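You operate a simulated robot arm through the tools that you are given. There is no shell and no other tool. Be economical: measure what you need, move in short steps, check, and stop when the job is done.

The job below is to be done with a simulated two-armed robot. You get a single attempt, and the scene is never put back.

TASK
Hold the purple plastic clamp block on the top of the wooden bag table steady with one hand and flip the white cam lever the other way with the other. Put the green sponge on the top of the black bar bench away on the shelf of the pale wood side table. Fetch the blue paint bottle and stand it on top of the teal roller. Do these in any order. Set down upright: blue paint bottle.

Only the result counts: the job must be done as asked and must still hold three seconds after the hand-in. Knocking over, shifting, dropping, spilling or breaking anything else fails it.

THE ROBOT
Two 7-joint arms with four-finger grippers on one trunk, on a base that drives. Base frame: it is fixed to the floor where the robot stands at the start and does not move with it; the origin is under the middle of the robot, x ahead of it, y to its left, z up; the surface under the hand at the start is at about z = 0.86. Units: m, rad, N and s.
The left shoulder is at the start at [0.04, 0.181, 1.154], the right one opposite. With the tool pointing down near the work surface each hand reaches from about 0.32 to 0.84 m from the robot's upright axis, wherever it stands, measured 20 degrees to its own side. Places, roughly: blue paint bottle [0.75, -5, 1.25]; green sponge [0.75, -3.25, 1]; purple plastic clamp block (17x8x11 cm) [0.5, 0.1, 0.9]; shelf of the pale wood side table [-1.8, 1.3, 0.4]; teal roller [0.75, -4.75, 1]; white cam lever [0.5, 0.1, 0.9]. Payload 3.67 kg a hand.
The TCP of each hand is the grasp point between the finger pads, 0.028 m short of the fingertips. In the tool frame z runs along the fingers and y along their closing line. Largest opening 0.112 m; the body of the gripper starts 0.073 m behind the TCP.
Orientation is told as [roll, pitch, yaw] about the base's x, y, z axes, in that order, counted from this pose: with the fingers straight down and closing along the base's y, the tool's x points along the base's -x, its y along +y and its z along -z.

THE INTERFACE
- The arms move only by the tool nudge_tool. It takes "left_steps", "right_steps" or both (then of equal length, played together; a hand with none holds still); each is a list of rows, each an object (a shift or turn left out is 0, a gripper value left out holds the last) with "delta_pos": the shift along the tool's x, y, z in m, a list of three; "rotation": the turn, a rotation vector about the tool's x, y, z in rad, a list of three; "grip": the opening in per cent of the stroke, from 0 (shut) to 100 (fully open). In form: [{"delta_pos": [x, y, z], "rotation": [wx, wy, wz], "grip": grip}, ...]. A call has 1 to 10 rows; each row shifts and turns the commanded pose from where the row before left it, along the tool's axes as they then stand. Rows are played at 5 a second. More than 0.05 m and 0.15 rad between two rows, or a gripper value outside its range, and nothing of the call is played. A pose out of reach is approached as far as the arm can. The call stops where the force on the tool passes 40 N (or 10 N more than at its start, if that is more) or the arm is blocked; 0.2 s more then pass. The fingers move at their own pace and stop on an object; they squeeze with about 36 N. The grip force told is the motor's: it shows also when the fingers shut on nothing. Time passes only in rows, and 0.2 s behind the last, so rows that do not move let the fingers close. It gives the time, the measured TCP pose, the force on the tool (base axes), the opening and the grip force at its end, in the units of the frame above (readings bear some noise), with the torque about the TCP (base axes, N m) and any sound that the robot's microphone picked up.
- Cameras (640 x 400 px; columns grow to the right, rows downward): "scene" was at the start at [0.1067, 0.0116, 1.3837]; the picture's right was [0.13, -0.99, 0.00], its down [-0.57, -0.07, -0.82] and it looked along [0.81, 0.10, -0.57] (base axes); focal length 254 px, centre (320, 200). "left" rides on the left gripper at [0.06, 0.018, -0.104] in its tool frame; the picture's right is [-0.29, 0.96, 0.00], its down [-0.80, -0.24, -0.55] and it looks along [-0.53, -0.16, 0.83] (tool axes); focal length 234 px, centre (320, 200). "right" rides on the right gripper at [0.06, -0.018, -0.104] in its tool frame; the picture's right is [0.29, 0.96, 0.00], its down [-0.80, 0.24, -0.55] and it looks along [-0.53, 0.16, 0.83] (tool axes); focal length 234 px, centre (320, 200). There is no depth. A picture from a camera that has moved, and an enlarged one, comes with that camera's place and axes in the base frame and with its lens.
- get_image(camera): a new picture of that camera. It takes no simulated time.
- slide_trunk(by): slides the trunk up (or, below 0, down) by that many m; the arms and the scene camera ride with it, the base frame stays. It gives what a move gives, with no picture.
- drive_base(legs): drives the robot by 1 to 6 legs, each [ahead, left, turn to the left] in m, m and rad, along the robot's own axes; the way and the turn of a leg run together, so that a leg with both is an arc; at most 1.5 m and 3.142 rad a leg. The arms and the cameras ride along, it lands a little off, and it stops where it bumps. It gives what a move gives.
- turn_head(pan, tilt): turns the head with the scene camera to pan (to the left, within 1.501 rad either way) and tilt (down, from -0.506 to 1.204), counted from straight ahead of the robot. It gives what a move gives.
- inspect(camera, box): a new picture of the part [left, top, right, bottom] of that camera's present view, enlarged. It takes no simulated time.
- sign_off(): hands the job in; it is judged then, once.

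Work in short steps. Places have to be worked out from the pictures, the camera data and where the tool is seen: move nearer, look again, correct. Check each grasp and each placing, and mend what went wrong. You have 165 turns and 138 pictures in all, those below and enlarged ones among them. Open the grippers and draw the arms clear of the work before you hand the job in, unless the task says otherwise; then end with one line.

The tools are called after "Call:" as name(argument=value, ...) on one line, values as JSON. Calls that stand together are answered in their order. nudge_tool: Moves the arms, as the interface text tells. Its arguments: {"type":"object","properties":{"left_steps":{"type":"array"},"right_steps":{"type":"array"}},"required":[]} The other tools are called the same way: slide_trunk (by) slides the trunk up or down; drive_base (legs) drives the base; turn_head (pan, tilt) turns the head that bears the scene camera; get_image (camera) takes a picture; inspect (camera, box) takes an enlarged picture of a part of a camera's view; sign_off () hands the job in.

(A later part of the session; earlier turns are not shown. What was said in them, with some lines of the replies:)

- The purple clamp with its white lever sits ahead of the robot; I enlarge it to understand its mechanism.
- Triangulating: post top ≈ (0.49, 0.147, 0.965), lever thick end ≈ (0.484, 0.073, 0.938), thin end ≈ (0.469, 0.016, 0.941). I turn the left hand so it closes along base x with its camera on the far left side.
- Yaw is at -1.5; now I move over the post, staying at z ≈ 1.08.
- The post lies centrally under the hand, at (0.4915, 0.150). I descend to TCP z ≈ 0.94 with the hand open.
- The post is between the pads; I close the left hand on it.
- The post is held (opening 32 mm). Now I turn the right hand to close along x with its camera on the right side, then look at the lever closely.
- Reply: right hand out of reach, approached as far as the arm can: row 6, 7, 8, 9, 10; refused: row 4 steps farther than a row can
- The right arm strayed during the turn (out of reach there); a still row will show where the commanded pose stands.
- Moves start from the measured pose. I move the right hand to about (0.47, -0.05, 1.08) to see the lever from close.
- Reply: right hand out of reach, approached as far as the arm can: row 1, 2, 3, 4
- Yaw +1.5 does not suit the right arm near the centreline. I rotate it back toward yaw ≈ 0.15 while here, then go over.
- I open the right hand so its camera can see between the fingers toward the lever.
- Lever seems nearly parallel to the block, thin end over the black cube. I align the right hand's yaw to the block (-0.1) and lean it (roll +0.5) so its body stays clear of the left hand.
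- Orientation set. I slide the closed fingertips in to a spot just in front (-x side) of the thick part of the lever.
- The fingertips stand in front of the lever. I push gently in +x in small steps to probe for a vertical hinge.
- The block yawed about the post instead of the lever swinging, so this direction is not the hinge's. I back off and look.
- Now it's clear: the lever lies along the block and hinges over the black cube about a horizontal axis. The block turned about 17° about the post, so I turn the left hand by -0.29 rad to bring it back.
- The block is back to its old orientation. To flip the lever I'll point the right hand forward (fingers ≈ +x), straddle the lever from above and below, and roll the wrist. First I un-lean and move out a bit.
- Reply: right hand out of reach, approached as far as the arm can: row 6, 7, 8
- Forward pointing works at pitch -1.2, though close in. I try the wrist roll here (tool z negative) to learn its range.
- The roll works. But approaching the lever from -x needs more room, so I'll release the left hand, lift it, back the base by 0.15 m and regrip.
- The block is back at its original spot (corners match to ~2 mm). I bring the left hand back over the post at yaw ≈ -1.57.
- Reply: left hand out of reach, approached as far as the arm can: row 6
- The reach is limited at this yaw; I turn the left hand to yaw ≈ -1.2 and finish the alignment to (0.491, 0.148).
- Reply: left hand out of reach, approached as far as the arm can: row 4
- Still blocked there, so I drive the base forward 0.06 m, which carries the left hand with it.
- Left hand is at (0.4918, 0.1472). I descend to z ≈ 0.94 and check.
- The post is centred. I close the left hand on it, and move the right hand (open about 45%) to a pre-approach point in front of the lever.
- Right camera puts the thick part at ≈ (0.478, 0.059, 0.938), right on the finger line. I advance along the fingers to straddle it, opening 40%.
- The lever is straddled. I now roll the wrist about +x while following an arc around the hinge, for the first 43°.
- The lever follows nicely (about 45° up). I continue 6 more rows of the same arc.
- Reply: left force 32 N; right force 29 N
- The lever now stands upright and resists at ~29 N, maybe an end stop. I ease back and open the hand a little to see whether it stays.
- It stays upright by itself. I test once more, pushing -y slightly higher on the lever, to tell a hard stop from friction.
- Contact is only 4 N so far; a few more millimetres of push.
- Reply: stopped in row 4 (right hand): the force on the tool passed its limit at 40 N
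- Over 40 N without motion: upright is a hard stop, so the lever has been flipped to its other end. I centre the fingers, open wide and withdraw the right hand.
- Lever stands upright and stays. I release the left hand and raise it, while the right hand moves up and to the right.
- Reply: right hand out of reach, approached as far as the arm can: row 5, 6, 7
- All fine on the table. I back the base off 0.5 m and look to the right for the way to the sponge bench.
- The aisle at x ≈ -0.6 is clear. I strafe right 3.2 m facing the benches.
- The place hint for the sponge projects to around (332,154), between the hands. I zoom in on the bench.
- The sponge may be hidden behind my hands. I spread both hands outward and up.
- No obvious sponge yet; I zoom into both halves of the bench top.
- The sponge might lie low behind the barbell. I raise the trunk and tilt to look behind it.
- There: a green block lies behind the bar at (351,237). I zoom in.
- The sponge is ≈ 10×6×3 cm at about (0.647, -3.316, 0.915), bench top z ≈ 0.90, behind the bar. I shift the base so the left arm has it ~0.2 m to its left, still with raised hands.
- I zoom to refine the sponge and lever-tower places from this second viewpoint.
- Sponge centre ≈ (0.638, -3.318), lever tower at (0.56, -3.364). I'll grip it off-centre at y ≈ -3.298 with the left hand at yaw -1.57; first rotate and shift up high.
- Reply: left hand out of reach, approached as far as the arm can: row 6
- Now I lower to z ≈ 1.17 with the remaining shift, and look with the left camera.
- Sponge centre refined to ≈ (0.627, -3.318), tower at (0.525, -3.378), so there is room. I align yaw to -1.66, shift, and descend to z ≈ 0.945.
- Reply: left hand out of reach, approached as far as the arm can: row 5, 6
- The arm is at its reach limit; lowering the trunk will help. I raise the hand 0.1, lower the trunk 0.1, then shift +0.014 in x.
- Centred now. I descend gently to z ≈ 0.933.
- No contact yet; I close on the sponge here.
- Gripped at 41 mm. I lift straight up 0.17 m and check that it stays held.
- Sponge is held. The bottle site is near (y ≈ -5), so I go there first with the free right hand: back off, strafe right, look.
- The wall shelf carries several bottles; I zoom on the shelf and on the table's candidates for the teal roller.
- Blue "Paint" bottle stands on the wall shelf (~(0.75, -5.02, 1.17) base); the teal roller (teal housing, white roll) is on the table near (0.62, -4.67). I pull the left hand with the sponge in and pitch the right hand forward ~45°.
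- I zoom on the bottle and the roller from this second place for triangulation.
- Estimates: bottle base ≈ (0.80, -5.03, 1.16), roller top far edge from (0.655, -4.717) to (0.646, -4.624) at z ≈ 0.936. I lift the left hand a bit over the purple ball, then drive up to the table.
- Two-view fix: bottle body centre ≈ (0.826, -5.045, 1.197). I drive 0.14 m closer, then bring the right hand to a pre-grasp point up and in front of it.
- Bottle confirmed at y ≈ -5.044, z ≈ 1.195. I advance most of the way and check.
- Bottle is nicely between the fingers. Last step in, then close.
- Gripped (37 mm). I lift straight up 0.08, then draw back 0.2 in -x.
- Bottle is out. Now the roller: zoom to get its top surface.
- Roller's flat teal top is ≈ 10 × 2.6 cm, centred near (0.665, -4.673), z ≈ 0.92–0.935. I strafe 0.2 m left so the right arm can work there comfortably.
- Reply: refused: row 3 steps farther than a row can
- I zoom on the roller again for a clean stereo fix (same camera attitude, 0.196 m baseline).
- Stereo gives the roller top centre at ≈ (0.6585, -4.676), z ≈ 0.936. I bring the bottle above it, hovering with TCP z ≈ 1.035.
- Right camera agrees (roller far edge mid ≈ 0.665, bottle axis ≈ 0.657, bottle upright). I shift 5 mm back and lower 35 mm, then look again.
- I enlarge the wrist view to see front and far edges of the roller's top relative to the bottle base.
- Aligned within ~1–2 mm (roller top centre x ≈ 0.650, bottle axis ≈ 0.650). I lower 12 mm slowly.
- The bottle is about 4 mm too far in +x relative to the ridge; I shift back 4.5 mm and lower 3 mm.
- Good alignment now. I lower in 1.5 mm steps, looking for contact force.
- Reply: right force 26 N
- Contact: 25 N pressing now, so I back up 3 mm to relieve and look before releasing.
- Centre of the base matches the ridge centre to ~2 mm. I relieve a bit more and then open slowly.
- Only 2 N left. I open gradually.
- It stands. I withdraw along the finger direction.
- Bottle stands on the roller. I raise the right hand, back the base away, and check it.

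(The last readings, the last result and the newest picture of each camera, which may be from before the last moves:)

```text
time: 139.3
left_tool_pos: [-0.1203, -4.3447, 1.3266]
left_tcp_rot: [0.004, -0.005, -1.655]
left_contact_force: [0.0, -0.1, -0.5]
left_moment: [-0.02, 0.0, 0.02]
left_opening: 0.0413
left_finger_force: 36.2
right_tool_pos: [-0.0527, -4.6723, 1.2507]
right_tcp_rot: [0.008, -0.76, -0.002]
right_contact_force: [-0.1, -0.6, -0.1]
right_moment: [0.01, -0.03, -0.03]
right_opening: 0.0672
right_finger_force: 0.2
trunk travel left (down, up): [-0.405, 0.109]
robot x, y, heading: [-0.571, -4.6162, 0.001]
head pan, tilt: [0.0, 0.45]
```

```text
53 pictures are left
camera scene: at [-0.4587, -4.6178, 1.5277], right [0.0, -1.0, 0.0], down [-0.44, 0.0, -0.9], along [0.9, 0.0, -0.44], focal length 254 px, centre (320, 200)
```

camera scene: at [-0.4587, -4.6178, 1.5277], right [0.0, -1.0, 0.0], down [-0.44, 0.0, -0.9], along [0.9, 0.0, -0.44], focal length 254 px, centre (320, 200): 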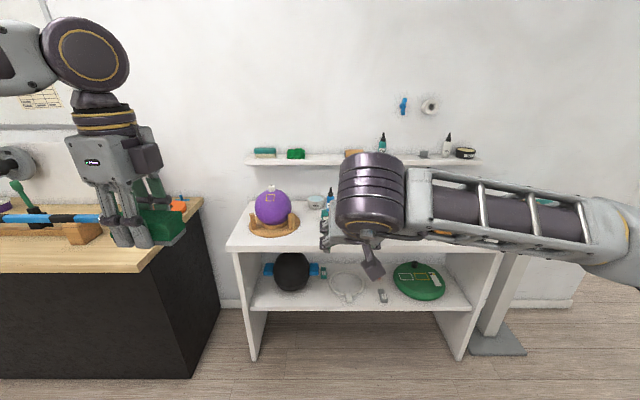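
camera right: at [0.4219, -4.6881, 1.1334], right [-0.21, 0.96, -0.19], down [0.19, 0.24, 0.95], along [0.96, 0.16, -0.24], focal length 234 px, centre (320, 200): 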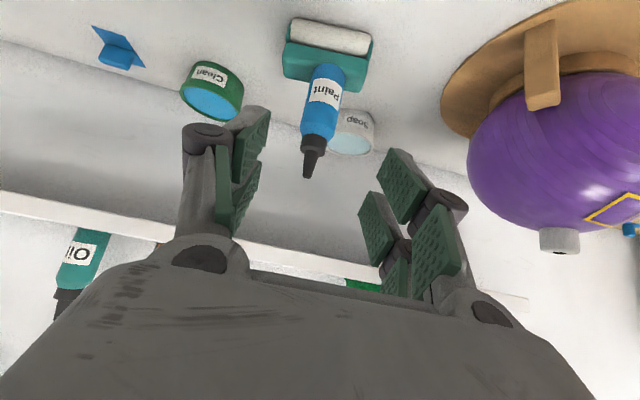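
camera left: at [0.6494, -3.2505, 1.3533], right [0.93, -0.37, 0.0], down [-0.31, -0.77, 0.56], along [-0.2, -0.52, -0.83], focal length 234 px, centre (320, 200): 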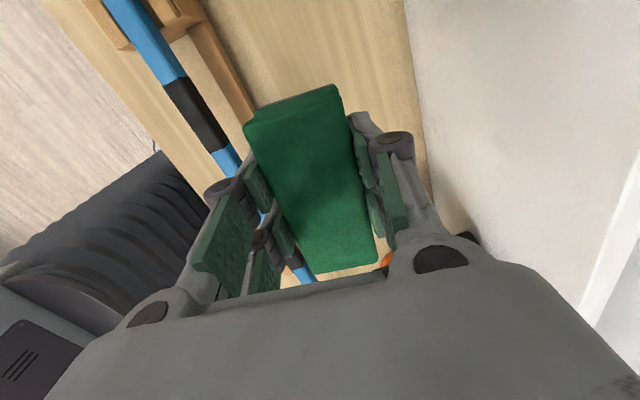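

The bottle stands (visible at (330,192)). Now I strafe back along the aisle to y ≈ -0.3 and look for the pale side table behind/left.

Call:
drive_base(legs=[[0, 1.5, 0], [0, 1.5, 0], [0, 1.3, 0]])

Call:
drive_base(legs=[[0, 0, 1.57]])

Call:
turn_head(pan=0.5, tilt=0.45)

Call:
get_image(camera="scene")

```text
time: 160.6
left_tool_pos: [-0.1561, -0.0268, 1.3262]
left_tcp_rot: [0.003, -0.005, -1.647]
left_contact_force: [0.9, -1.5, -0.3]
left_moment: [0.01, 0.01, -0.01]
left_opening: 0.0412
left_finger_force: 35.7
right_tool_pos: [-0.0872, -0.3517, 1.2505]
right_tcp_rot: [0.007, -0.76, 0.007]
right_contact_force: [0.0, 0.3, -0.1]
right_moment: [-0.04, -0.01, 0.0]
right_opening: 0.067
right_finger_force: 0.0
trunk travel left (down, up): [-0.405, 0.109]
robot x, y, heading: [-0.6027, -0.3046, 0.015]
head pan, tilt: [0.0, 0.45]
```

```text
time: 165.2
left_tool_pos: [-0.8808, 0.1439, 1.3258]
left_tcp_rot: [0.004, -0.005, -0.074]
left_contact_force: [-0.6, -0.4, -0.4]
left_moment: [-0.01, 0.01, -0.02]
left_opening: 0.0411
left_finger_force: 35.8
right_tool_pos: [-0.5554, 0.2142, 1.2512]
right_tcp_rot: [0.007, -0.758, 1.576]
right_contact_force: [1.3, -0.3, 0.2]
right_moment: [0.02, -0.01, -0.01]
right_opening: 0.0673
right_finger_force: 0.0
trunk travel left (down, up): [-0.405, 0.109]
robot x, y, heading: [-0.6034, -0.3012, 1.577]
head pan, tilt: [0.0, 0.45]
```

```text
time: 166.1
left_tool_pos: [-0.8797, 0.1441, 1.3271]
left_tcp_rot: [0.004, -0.005, -0.076]
left_contact_force: [-0.2, 0.4, -0.4]
left_moment: [-0.01, -0.02, 0.0]
left_opening: 0.0412
left_finger_force: 36.8
right_tool_pos: [-0.5556, 0.2154, 1.2506]
right_tcp_rot: [0.007, -0.76, 1.575]
right_contact_force: [-0.1, -0.1, -0.3]
right_moment: [-0.02, 0.01, 0.02]
right_opening: 0.0671
right_finger_force: 0.0
trunk travel left (down, up): [-0.405, 0.109]
robot x, y, heading: [-0.6055, -0.3044, 1.573]
head pan, tilt: [0.499, 0.45]
```

```text
52 pictures are left
camera scene: at [-0.6501, -0.2023, 1.5277], right [0.87, 0.49, 0.0], down [0.21, -0.38, -0.9], along [-0.44, 0.79, -0.44], focal length 254 px, centre (320, 200)
```

scene: 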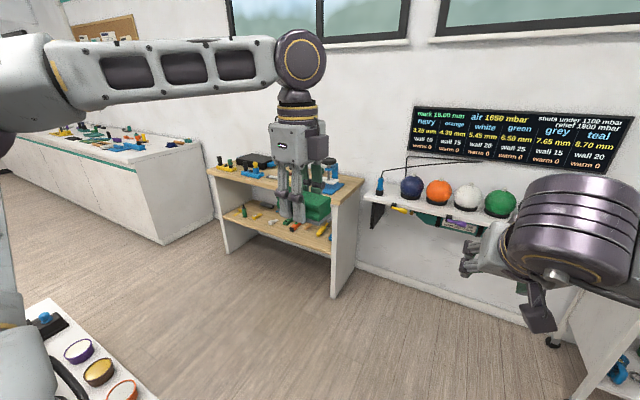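

The pale wood side table with its shelf is seen behind the left hand. I zoom in.

Call:
inspect(camera="scene", box=[200, 140, 370, 300])

```text
2.50 times, centred on (285, 220) of scene
camera zoom: at [-0.6501, -0.2023, 1.5277], right [0.87, 0.49, 0.0], down [0.21, -0.38, -0.9], along [-0.44, 0.79, -0.44], focal length 634 px, centre (408, 150)
```

zoom: 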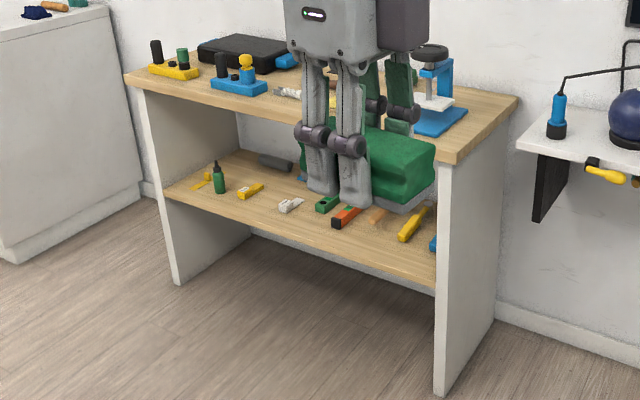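

Table front runs along y ≈ 1.09 from x ≈ -2.36 to -1.27, facing me; shelf z ≈ 0.40, top z ≈ 0.80. Avoiding the white table at (-1.5, -0.1), I drive forward 0.75, then left 1.1, and look at the shelf.

Call:
drive_base(legs=[[0.75, 0, 0], [0, 1.15, 0]])

Call:
slide_trunk(by=-0.25)

Call:
turn_head(pan=0, tilt=0.8)

Call:
get_image(camera="scene")

```text
time: 175.9
left_tool_pos: [-2.0223, 0.8973, 1.3273]
left_tcp_rot: [0.003, -0.007, -0.083]
left_contact_force: [0.8, -0.6, -0.8]
left_moment: [0.02, 0.02, 0.03]
left_opening: 0.0413
left_finger_force: 36.6
right_tool_pos: [-1.6977, 0.9669, 1.2496]
right_tcp_rot: [0.005, -0.763, 1.57]
right_contact_force: [-0.3, -0.4, -0.5]
right_moment: [0.0, -0.02, 0.04]
right_opening: 0.0673
right_finger_force: 0.0
trunk travel left (down, up): [-0.405, 0.109]
robot x, y, heading: [-1.7502, 0.4448, 1.572]
head pan, tilt: [0.499, 0.45]
```

```text
time: 178.5
left_tool_pos: [-2.0218, 0.8983, 1.0775]
left_tcp_rot: [0.005, -0.006, -0.083]
left_contact_force: [0.0, 0.3, -0.5]
left_moment: [0.0, -0.01, 0.01]
left_opening: 0.0413
left_finger_force: 36.3
right_tool_pos: [-1.6978, 0.9662, 1.0011]
right_tcp_rot: [0.007, -0.762, 1.569]
right_contact_force: [0.3, 0.2, 0.1]
right_moment: [0.0, 0.06, -0.01]
right_opening: 0.0674
right_finger_force: 0.1
trunk travel left (down, up): [-0.155, 0.359]
robot x, y, heading: [-1.7486, 0.4465, 1.574]
head pan, tilt: [0.499, 0.45]
```

```text
time: 179.4
left_tool_pos: [-2.0215, 0.8988, 1.0775]
left_tcp_rot: [0.003, -0.006, -0.082]
left_contact_force: [0.5, 0.4, 0.1]
left_moment: [0.04, -0.01, -0.02]
left_opening: 0.0414
left_finger_force: 36.1
right_tool_pos: [-1.6977, 0.9658, 1.0017]
right_tcp_rot: [0.009, -0.76, 1.57]
right_contact_force: [-0.3, -1.5, 0.2]
right_moment: [-0.03, 0.01, 0.02]
right_opening: 0.067
right_finger_force: 0.0
trunk travel left (down, up): [-0.155, 0.359]
robot x, y, heading: [-1.7522, 0.4505, 1.574]
head pan, tilt: [0.0, 0.799]
```

```text
50 pictures are left
camera scene: at [-1.7503, 0.5502, 1.2479], right [1.0, 0.0, 0.0], down [0.0, -0.72, -0.7], along [0.0, 0.7, -0.72], focal length 254 px, centre (320, 200)
```

scene: 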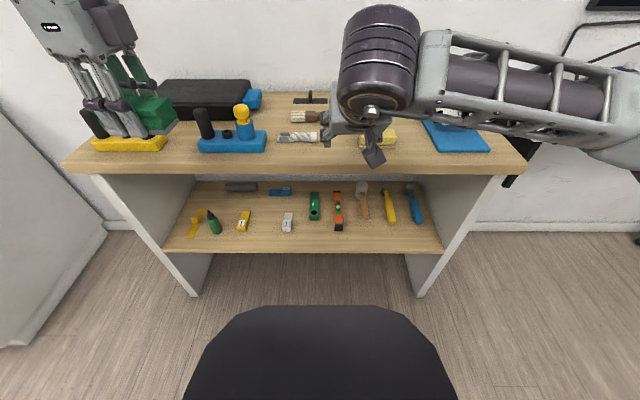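

I zoom on the shelf to choose a free spot.

Call:
inspect(camera="scene", box=[160, 165, 460, 265])

```text
2.13 times, centred on (310, 215) of scene
camera zoom: at [-1.7503, 0.5502, 1.2479], right [1.0, 0.0, 0.0], down [0.0, -0.72, -0.7], along [0.0, 0.7, -0.72], focal length 541 px, centre (341, 168)
```

zoom: 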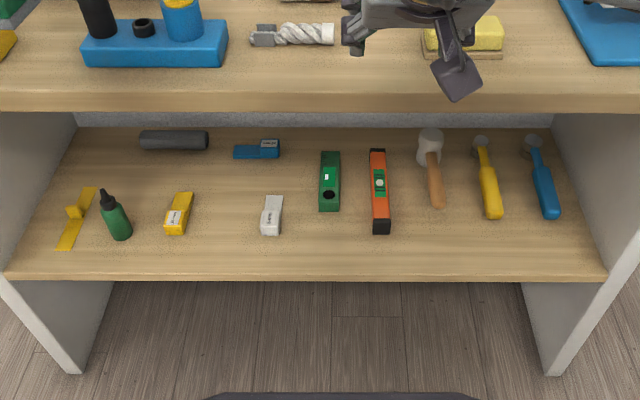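

There's a clear gap on the shelf centred at x ≈ -1.978 between the yellow and white tools (0.14 m wide), y from 1.107. I'll turn the left hand to face forward: first the yaw.

Call:
nudge_tool(left_steps=[{"rotation": [0, 0, -0.15]}, {"rotation": [0, 0, -0.15]}, {"rotation": [0, 0, -0.15]}, {"rotation": [0, 0, -0.15]}, {"rotation": [0, 0, -0.15]}, {"rotation": [0, 0, -0.15]}, {"rotation": [0, 0, -0.15]}, {"rotation": [0, 0, -0.15]}, {"rotation": [0, 0, -0.15]}, {"rotation": [0, 0, -0.15]}])

Call:
nudge_tool(left_steps=[{"rotation": [0, 0, -0.15]}, {"rotation": [0, -0.14, 0]}, {"rotation": [0, -0.14, 0]}, {"rotation": [0, -0.14, 0]}, {"rotation": [0, -0.14, 0]}, {"rotation": [0, -0.14, 0]}, {}])

Call:
get_image(camera="left")

```text
time: 181.6
left_tool_pos: [-2.0221, 0.8976, 1.0773]
left_tcp_rot: [-0.006, -0.003, 1.423]
left_contact_force: [-0.6, 1.5, -0.5]
left_moment: [-0.03, 0.02, -0.03]
left_opening: 0.0413
left_finger_force: 36.3
right_tool_pos: [-1.6981, 0.9661, 1.0018]
right_tcp_rot: [0.007, -0.76, 1.571]
right_contact_force: [-0.2, 0.1, -0.7]
right_moment: [0.04, 0.01, -0.01]
right_opening: 0.0675
right_finger_force: 0.2
trunk travel left (down, up): [-0.155, 0.359]
robot x, y, heading: [-1.7495, 0.4489, 1.573]
head pan, tilt: [0.0, 0.799]
```

```text
time: 183.2
left_tool_pos: [-2.0223, 0.898, 1.0773]
left_tcp_rot: [-0.008, -0.706, 1.571]
left_contact_force: [-0.7, 0.1, -1.4]
left_moment: [-0.03, 0.0, -0.02]
left_opening: 0.0414
left_finger_force: 36.0
right_tool_pos: [-1.696, 0.9659, 1.0009]
right_tcp_rot: [0.008, -0.762, 1.57]
right_contact_force: [-0.2, 0.7, 0.9]
right_moment: [-0.01, 0.02, 0.03]
right_opening: 0.067
right_finger_force: 0.1
trunk travel left (down, up): [-0.155, 0.359]
robot x, y, heading: [-1.7486, 0.4499, 1.578]
head pan, tilt: [0.0, 0.799]
```

```text
48 pictures are left
camera left: at [-2.0409, 0.7853, 1.119], right [-0.96, 0.22, 0.18], down [0.24, 0.25, 0.94], along [0.16, 0.94, -0.29], focal length 234 px, centre (320, 200)
```

left: 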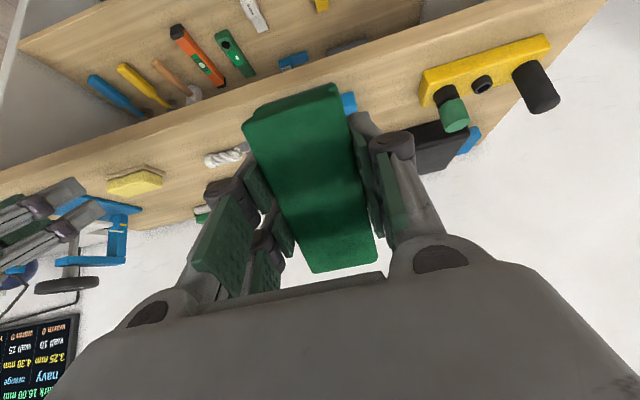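

Orientation good. I lower the trunk 0.15 and raise the right hand, then lower the left hand in front of the table to z ≈ 0.5.

Call:
nudge_tool(right_steps=[{"delta_pos": [-0.01, 0, -0.045]}, {"delta_pos": [-0.026, 0, -0.04]}, {"delta_pos": [-0.026, 0, -0.04]}, {"delta_pos": [-0.026, 0, -0.027]}, {}])

Call:
slide_trunk(by=-0.15)

Call:
nudge_tool(left_steps=[{"delta_pos": [0.0279, -0.0044, 0.0327]}, {"delta_pos": [0.0279, -0.0044, 0.0327]}, {"delta_pos": [0.0279, -0.0044, 0.0327]}, {"delta_pos": [0.0279, -0.0044, 0.0327]}, {"delta_pos": [0.0279, -0.0044, 0.0327]}, {"delta_pos": [0.0279, -0.0044, 0.0327]}, {"delta_pos": [0.0279, -0.0044, 0.0327]}, {"delta_pos": [0.0279, -0.0044, 0.0327]}, {"delta_pos": [0.0279, -0.0044, 0.0327]}, {}])

Call:
get_image(camera="left")

Call:
get_image(camera="scene")

```text
time: 184.4
left_tool_pos: [-2.022, 0.8977, 1.0775]
left_tcp_rot: [-0.007, -0.703, 1.575]
left_contact_force: [-0.3, 0.2, 1.0]
left_moment: [0.01, -0.03, 0.02]
left_opening: 0.0413
left_finger_force: 35.5
right_tool_pos: [-1.6946, 0.9256, 1.172]
right_tcp_rot: [0.006, -0.761, 1.571]
right_contact_force: [-0.3, 0.7, -0.8]
right_moment: [0.02, 0.0, 0.0]
right_opening: 0.0672
right_finger_force: 0.1
trunk travel left (down, up): [-0.155, 0.359]
robot x, y, heading: [-1.7481, 0.4459, 1.566]
head pan, tilt: [0.0, 0.799]
```

```text
time: 186.2
left_tool_pos: [-2.0214, 0.8988, 0.9271]
left_tcp_rot: [-0.008, -0.703, 1.574]
left_contact_force: [0.7, 0.2, -0.6]
left_moment: [0.0, 0.01, 0.01]
left_opening: 0.0415
left_finger_force: 36.0
right_tool_pos: [-1.695, 0.9263, 1.0219]
right_tcp_rot: [0.007, -0.761, 1.57]
right_contact_force: [-0.1, -0.3, -0.2]
right_moment: [-0.01, 0.0, -0.02]
right_opening: 0.0672
right_finger_force: 0.1
trunk travel left (down, up): [-0.005, 0.509]
robot x, y, heading: [-1.7523, 0.4507, 1.577]
head pan, tilt: [0.0, 0.799]
```

```text
time: 188.4
left_tool_pos: [-1.9802, 0.9291, 0.5493]
left_tcp_rot: [-0.008, -0.705, 1.573]
left_contact_force: [-0.2, -0.6, -1.4]
left_moment: [0.01, 0.0, 0.03]
left_opening: 0.0413
left_finger_force: 36.3
left hand out of reach, approached as far as the arm can: row 2, 3, 4, 5
right_tool_pos: [-1.6955, 0.9251, 1.0229]
right_tcp_rot: [0.007, -0.759, 1.572]
right_contact_force: [-0.2, 0.0, 0.1]
right_moment: [-0.02, -0.02, 0.01]
right_opening: 0.0674
right_finger_force: 0.0
trunk travel left (down, up): [-0.005, 0.509]
robot x, y, heading: [-1.7492, 0.4474, 1.573]
head pan, tilt: [0.0, 0.799]
```

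```text
47 pictures are left
camera left: at [-1.9994, 0.8165, 0.5908], right [-0.96, 0.22, 0.18], down [0.24, 0.25, 0.94], along [0.16, 0.94, -0.29], focal length 234 px, centre (320, 200)
```

left: 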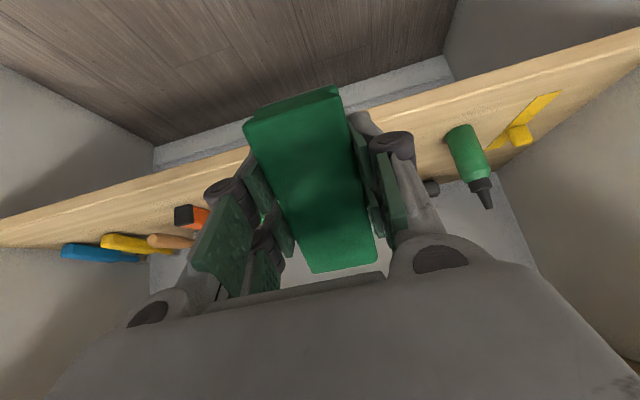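

```text
46 pictures are left
camera scene: at [-1.7501, 0.5499, 1.0983], right [1.0, 0.0, 0.0], down [0.0, -0.72, -0.7], along [0.0, 0.7, -0.72], focal length 254 px, centre (320, 200)
```

scene: 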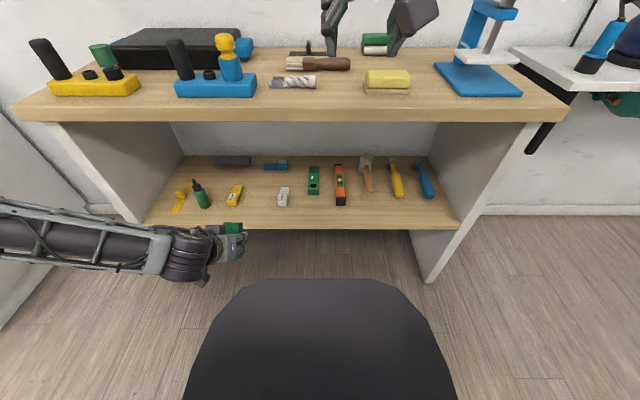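

Left hand is low in front of the shelf at x ≈ -1.98, the gap is centred there. I move in to y ≈ 1.17, z ≈ 0.49.

Call:
nudge_tool(left_steps=[{"delta_pos": [-0.0242, 0, 0.0336]}, {"delta_pos": [-0.0242, 0, 0.0336]}, {"delta_pos": [-0.0242, 0, 0.0336]}, {"delta_pos": [-0.0242, 0, 0.0336]}, {"delta_pos": [-0.0242, 0, 0.0336]}, {"delta_pos": [-0.0242, 0, 0.0336]}, {}])

Call:
get_image(camera="left")

Call:
inspect(camera="scene", box=[120, 90, 340, 260])

```text
time: 190.0
left_tool_pos: [-2.0054, 1.14, 0.5297]
left_tcp_rot: [-0.008, -0.703, 1.573]
left_contact_force: [0.4, -0.2, -0.4]
left_moment: [0.01, 0.04, -0.01]
left_opening: 0.0414
left_finger_force: 35.6
left hand out of reach, approached as far as the arm can: row 5, 6
right_tool_pos: [-1.6955, 0.9259, 1.0228]
right_tcp_rot: [0.007, -0.761, 1.572]
right_contact_force: [0.2, -0.1, -1.1]
right_moment: [0.01, 0.0, 0.03]
right_opening: 0.0672
right_finger_force: 0.1
trunk travel left (down, up): [-0.005, 0.509]
robot x, y, heading: [-1.749, 0.4502, 1.576]
head pan, tilt: [0.0, 0.799]
```

```text
45 pictures are left
camera left: at [-2.0242, 1.0278, 0.5709], right [-0.96, 0.22, 0.18], down [0.23, 0.25, 0.94], along [0.16, 0.94, -0.29], focal length 234 px, centre (320, 200)
```

left: 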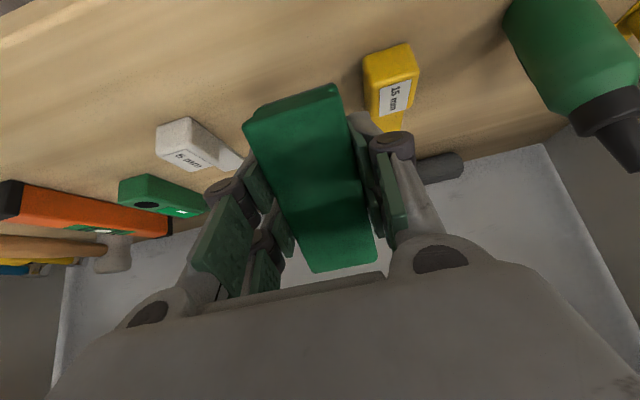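

```text
2.35 times, centred on (230, 175) of scene
camera zoom: at [-1.7502, 0.5502, 1.0982], right [1.0, 0.0, 0.0], down [0.0, -0.72, -0.7], along [0.0, 0.7, -0.72], focal length 596 px, centre (532, 259)
```

zoom: 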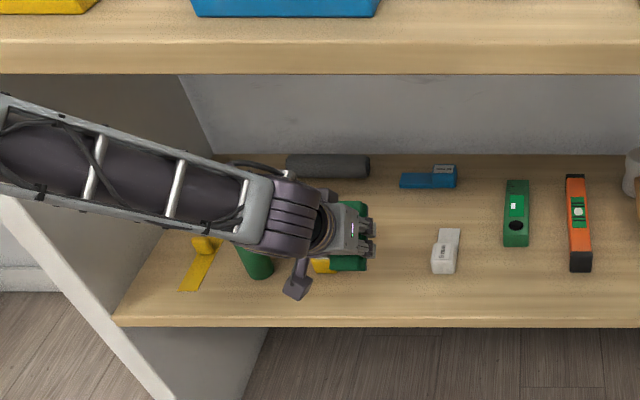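

Reach ends there and x drifted to -2.005. I pull the hand back, correct x, then drive the base 0.15 forward.

Call:
nudge_tool(left_steps=[{"delta_pos": [0.0228, -0.006, -0.0195]}, {"delta_pos": [0.0228, -0.006, -0.0195]}, {"delta_pos": [0.0228, -0.006, -0.0195]}, {"delta_pos": [0.0228, -0.006, -0.0195]}, {}])

Call:
drive_base(legs=[[0.15, 0, 0]])

Call:
get_image(camera="left")

```text
time: 191.2
left_tool_pos: [-1.9823, 1.0205, 0.5296]
left_tcp_rot: [-0.01, -0.705, 1.572]
left_contact_force: [0.1, -0.3, -1.1]
left_moment: [0.0, -0.03, -0.01]
left_opening: 0.041
left_finger_force: 36.2
right_tool_pos: [-1.6942, 0.9265, 1.023]
right_tcp_rot: [0.007, -0.76, 1.571]
right_contact_force: [-0.2, -0.1, -0.5]
right_moment: [-0.01, 0.03, -0.01]
right_opening: 0.0671
right_finger_force: 0.1
trunk travel left (down, up): [-0.005, 0.509]
robot x, y, heading: [-1.7484, 0.4452, 1.578]
head pan, tilt: [0.0, 0.799]
```

```text
time: 192.6
left_tool_pos: [-1.9821, 1.1712, 0.5284]
left_tcp_rot: [-0.007, -0.703, 1.572]
left_contact_force: [0.0, 0.3, -0.5]
left_moment: [-0.02, -0.02, -0.01]
left_opening: 0.041
left_finger_force: 36.0
right_tool_pos: [-1.6951, 1.077, 1.0216]
right_tcp_rot: [0.007, -0.759, 1.571]
right_contact_force: [0.5, 0.4, -0.5]
right_moment: [-0.06, 0.01, -0.01]
right_opening: 0.067
right_finger_force: 0.1
trunk travel left (down, up): [-0.005, 0.509]
robot x, y, heading: [-1.7478, 0.599, 1.577]
head pan, tilt: [0.0, 0.799]
```

```text
43 pictures are left
camera left: at [-2.0008, 1.0586, 0.5706], right [-0.96, 0.22, 0.18], down [0.24, 0.25, 0.94], along [0.16, 0.94, -0.29], focal length 234 px, centre (320, 200)
```

left: 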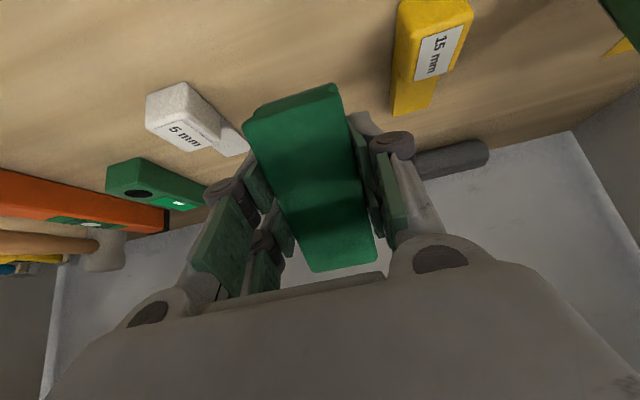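

Well placed between the tools. I lower to z ≈ 0.458, then slowly to contact.

Call:
nudge_tool(left_steps=[{"delta_pos": [0.0152, 0, 0.0178]}, {"delta_pos": [0.0152, 0, 0.0178]}, {"delta_pos": [0.0152, 0, 0.0178]}, {}])

Call:
nudge_tool(left_steps=[{"delta_pos": [0.0026, 0, 0.003]}, {"delta_pos": [0.0026, 0, 0.003]}, {"delta_pos": [0.0026, 0, 0.003]}, {}])

Call:
get_image(camera="left")

```text
time: 193.6
left_tool_pos: [-1.9902, 1.1672, 0.4759]
left_tcp_rot: [-0.008, -0.706, 1.571]
left_contact_force: [3.4, 2.5, 8.3]
left_moment: [0.01, -0.05, 0.02]
left_opening: 0.0412
left_finger_force: 35.8
left hand out of reach, approached as far as the arm can: row 3
right_tool_pos: [-1.6953, 1.0752, 1.0216]
right_tcp_rot: [0.006, -0.761, 1.57]
right_contact_force: [0.7, -0.2, 0.4]
right_moment: [-0.02, -0.02, 0.04]
right_opening: 0.0673
right_finger_force: 0.1
trunk travel left (down, up): [-0.005, 0.509]
robot x, y, heading: [-1.7466, 0.6003, 1.573]
head pan, tilt: [0.0, 0.799]
```

```text
time: 194.6
left_tool_pos: [-1.9904, 1.1657, 0.4747]
left_tcp_rot: [-0.011, -0.713, 1.57]
left_contact_force: [14.9, 10.7, 30.4]
left_moment: [0.02, -0.5, 0.16]
left_opening: 0.0416
left_finger_force: 35.4
left hand out of reach, approached as far as the arm can: row 1, 2, 3
right_tool_pos: [-1.6941, 1.0753, 1.0228]
right_tcp_rot: [0.009, -0.762, 1.569]
right_contact_force: [0.4, 0.2, 0.2]
right_moment: [0.01, -0.03, -0.02]
right_opening: 0.0671
right_finger_force: 0.0
trunk travel left (down, up): [-0.005, 0.509]
robot x, y, heading: [-1.7509, 0.5965, 1.571]
head pan, tilt: [0.0, 0.799]
```

```text
42 pictures are left
camera left: at [-2.0108, 1.0525, 0.5161], right [-0.96, 0.22, 0.18], down [0.23, 0.24, 0.94], along [0.17, 0.94, -0.28], focal length 234 px, centre (320, 200)
```

left: 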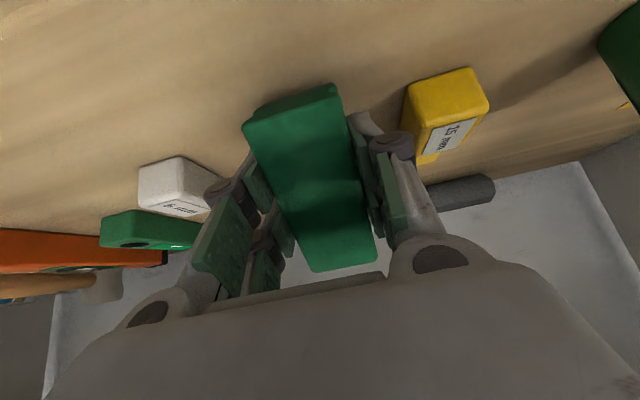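

Force already at z ≈ 0.475, higher than I reckoned for the shelf. I look from the scene camera at what touches.

Call:
inspect(camera="scene", box=[100, 80, 340, 280])

```text
2.00 times, centred on (220, 180) of scene
camera zoom: at [-1.7489, 0.6988, 1.0986], right [1.0, 0.0, 0.0], down [0.0, -0.72, -0.7], along [0.0, 0.7, -0.72], focal length 507 px, centre (520, 240)
```

zoom: 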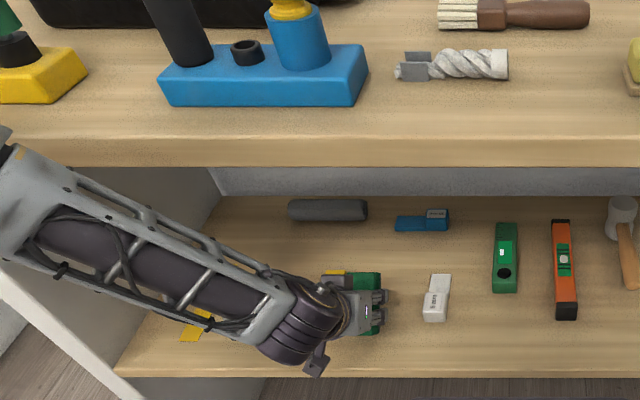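

The contact fits the sponge's rear edge on the shelf (shelf z ≈ 0.43). I relieve the pressure, then open modestly so the sponge settles flat between the fingers.

Call:
nudge_tool(left_steps=[{"delta_pos": [-0.0026, 0, -0.003]}, {"delta_pos": [-0.0013, 0, -0.0015]}, {}])

Call:
nudge_tool(left_steps=[{"grip": 42}, {"grip": 48}, {"grip": 55}, {}, {}])

Call:
get_image(camera="left")

```text
time: 195.4
left_tool_pos: [-1.9968, 1.1616, 0.4752]
left_tcp_rot: [-0.005, -0.698, 1.575]
left_contact_force: [0.9, 0.2, 6.3]
left_moment: [-0.02, -0.01, 0.05]
left_opening: 0.0411
left_finger_force: 36.4
right_tool_pos: [-1.6951, 1.075, 1.0217]
right_tcp_rot: [0.008, -0.762, 1.57]
right_contact_force: [-0.8, 0.1, -1.2]
right_moment: [0.0, 0.02, 0.03]
right_opening: 0.0674
right_finger_force: 0.1
trunk travel left (down, up): [-0.005, 0.509]
robot x, y, heading: [-1.7518, 0.6, 1.571]
head pan, tilt: [0.0, 0.799]
```

```text
time: 196.6
left_tool_pos: [-1.9956, 1.1633, 0.4764]
left_tcp_rot: [-0.006, -0.702, 1.572]
left_contact_force: [-0.3, 0.0, 0.1]
left_moment: [-0.03, -0.01, -0.01]
left_opening: 0.0618
left_finger_force: 0.1
right_tool_pos: [-1.6956, 1.0749, 1.0219]
right_tcp_rot: [0.008, -0.762, 1.571]
right_contact_force: [-0.1, 0.2, 0.2]
right_moment: [0.01, -0.02, 0.0]
right_opening: 0.0672
right_finger_force: 0.0
trunk travel left (down, up): [-0.005, 0.509]
robot x, y, heading: [-1.7508, 0.6013, 1.575]
head pan, tilt: [0.0, 0.799]
```

```text
40 pictures are left
camera left: at [-2.0137, 1.0511, 0.5186], right [-0.96, 0.22, 0.18], down [0.24, 0.25, 0.94], along [0.16, 0.94, -0.29], focal length 234 px, centre (320, 200)
```

left: 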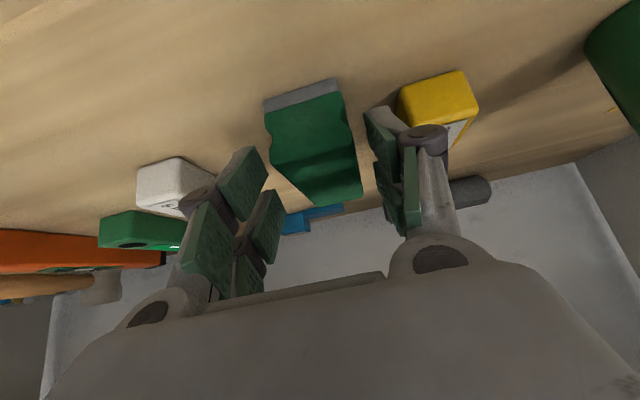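

The sponge lies flat on the shelf. I withdraw: a little along the fingers, then straight back.

Call:
nudge_tool(left_steps=[{"delta_pos": [0, 0, -0.02]}, {"delta_pos": [0, 0, -0.03]}, {"delta_pos": [0.0266, 0, -0.0227]}, {"delta_pos": [0.0304, 0, -0.026]}, {"delta_pos": [0.0304, 0, -0.026]}, {"delta_pos": [0.0304, 0, -0.026]}, {"delta_pos": [0.0304, 0, -0.026]}, {}])

Call:
drive_base(legs=[[-0.3, 0, 0]])

Call:
get_image(camera="scene")

Call:
get_image(camera="left")

```text
time: 198.4
left_tool_pos: [-1.9956, 0.9698, 0.4851]
left_tcp_rot: [-0.01, -0.704, 1.574]
left_contact_force: [-0.2, -0.1, -0.2]
left_moment: [-0.02, 0.0, 0.02]
left_opening: 0.0617
left_finger_force: 0.1
left hand out of reach, approached as far as the arm can: row 6, 7
right_tool_pos: [-1.6965, 1.0757, 1.0211]
right_tcp_rot: [0.007, -0.761, 1.571]
right_contact_force: [-0.7, 0.1, -0.1]
right_moment: [0.0, 0.01, -0.02]
right_opening: 0.0673
right_finger_force: 0.1
trunk travel left (down, up): [-0.005, 0.509]
robot x, y, heading: [-1.7512, 0.5994, 1.575]
head pan, tilt: [0.0, 0.799]
```

```text
time: 200.5
left_tool_pos: [-1.9939, 0.6659, 0.486]
left_tcp_rot: [-0.007, -0.706, 1.573]
left_contact_force: [-0.3, -0.3, -0.9]
left_moment: [-0.01, 0.0, -0.02]
left_opening: 0.0616
left_finger_force: 0.2
right_tool_pos: [-1.6955, 0.7722, 1.0214]
right_tcp_rot: [0.006, -0.761, 1.571]
right_contact_force: [-0.9, 0.2, 0.3]
right_moment: [-0.01, 0.01, 0.01]
right_opening: 0.0669
right_finger_force: 0.1
trunk travel left (down, up): [-0.005, 0.509]
robot x, y, heading: [-1.7458, 0.2965, 1.576]
head pan, tilt: [0.0, 0.799]
```

```text
39 pictures are left
camera scene: at [-1.7496, 0.3965, 1.0984], right [1.0, 0.0, 0.0], down [0.0, -0.72, -0.7], along [0.0, 0.7, -0.72], focal length 254 px, centre (320, 200)
```

scene: 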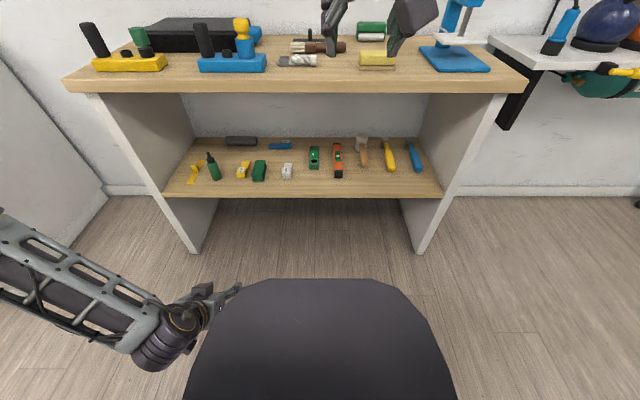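

```text
38 pictures are left
camera left: at [-2.0127, 0.5535, 0.5271], right [-0.96, 0.22, 0.18], down [0.24, 0.25, 0.94], along [0.16, 0.94, -0.29], focal length 234 px, centre (320, 200)
```

left: 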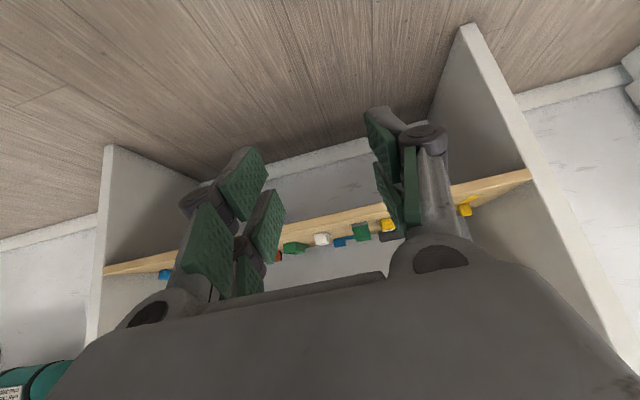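

Sponge is on the shelf, everything around undisturbed. I open both grippers fully; the arms are clear of all work.

Call:
nudge_tool(left_steps=[{"grip": 100}, {}, {}], right_steps=[{"grip": 100}, {}, {}])

Call:
turn_head(pan=-1.45, tilt=0.3)

Call:
get_image(camera="scene")

```text
time: 201.3
left_tool_pos: [-1.9931, 0.6669, 0.4851]
left_tcp_rot: [-0.007, -0.703, 1.572]
left_contact_force: [-0.3, 0.0, 0.0]
left_moment: [0.03, 0.01, -0.01]
left_opening: 0.1121
left_finger_force: 0.1
right_tool_pos: [-1.694, 0.7731, 1.0221]
right_tcp_rot: [0.008, -0.761, 1.571]
right_contact_force: [0.1, 0.3, -0.5]
right_moment: [0.02, 0.01, 0.0]
right_opening: 0.1123
right_finger_force: 0.1
trunk travel left (down, up): [-0.005, 0.509]
robot x, y, heading: [-1.7466, 0.2943, 1.575]
head pan, tilt: [0.0, 0.799]
```

```text
time: 202.8
left_tool_pos: [-1.9935, 0.6657, 0.4835]
left_tcp_rot: [-0.007, -0.702, 1.574]
left_contact_force: [0.1, 0.9, -0.4]
left_moment: [-0.01, -0.02, -0.02]
left_opening: 0.1119
left_finger_force: 0.1
right_tool_pos: [-1.6939, 0.7726, 1.0231]
right_tcp_rot: [0.008, -0.761, 1.57]
right_contact_force: [-0.7, 0.4, -0.3]
right_moment: [0.02, 0.03, 0.0]
right_opening: 0.112
right_finger_force: 0.2
trunk travel left (down, up): [-0.005, 0.509]
robot x, y, heading: [-1.746, 0.2939, 1.579]
head pan, tilt: [-1.45, 0.3]
```

```text
37 pictures are left
camera scene: at [-1.6567, 0.3283, 1.1426], right [0.12, -0.99, 0.0], down [-0.29, -0.04, -0.96], along [0.95, 0.12, -0.3], focal length 254 px, centre (320, 200)
```

scene: 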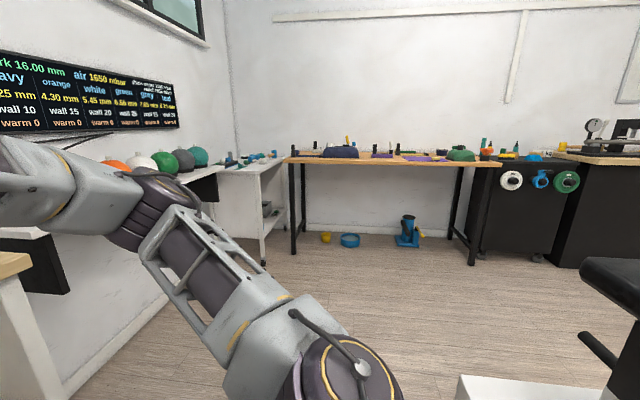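

Call:
inspect(camera="scene", box=[350, 125, 450, 175])

```text
6.40 times, centred on (400, 150) of scene
camera zoom: at [-1.6567, 0.3283, 1.1426], right [0.12, -0.99, 0.0], down [-0.29, -0.04, -0.96], along [0.95, 0.12, -0.3], focal length 1622 px, centre (-192, 520)
```

zoom: 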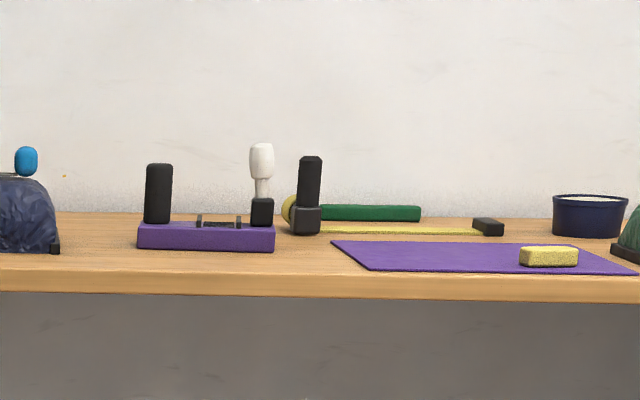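

The lever still stands flipped upright, the sponge is on the shelf, and the bottle stood upright on the roller when last seen. I hand in.

Call:
sign_off()

```text
The job is handed in.
```

I did all three jobs and handed in: the lever is flipped, the sponge is on the side-table shelf, and the bottle is upright on the roller. The lever went from flat to upright and stopped hard there. The clamp block turned about 17° while I was finding how the lever hinged, and I turned it back to within about 2 mm of its original spot. I last saw the bottle standing just before I drove away and did not check it again.
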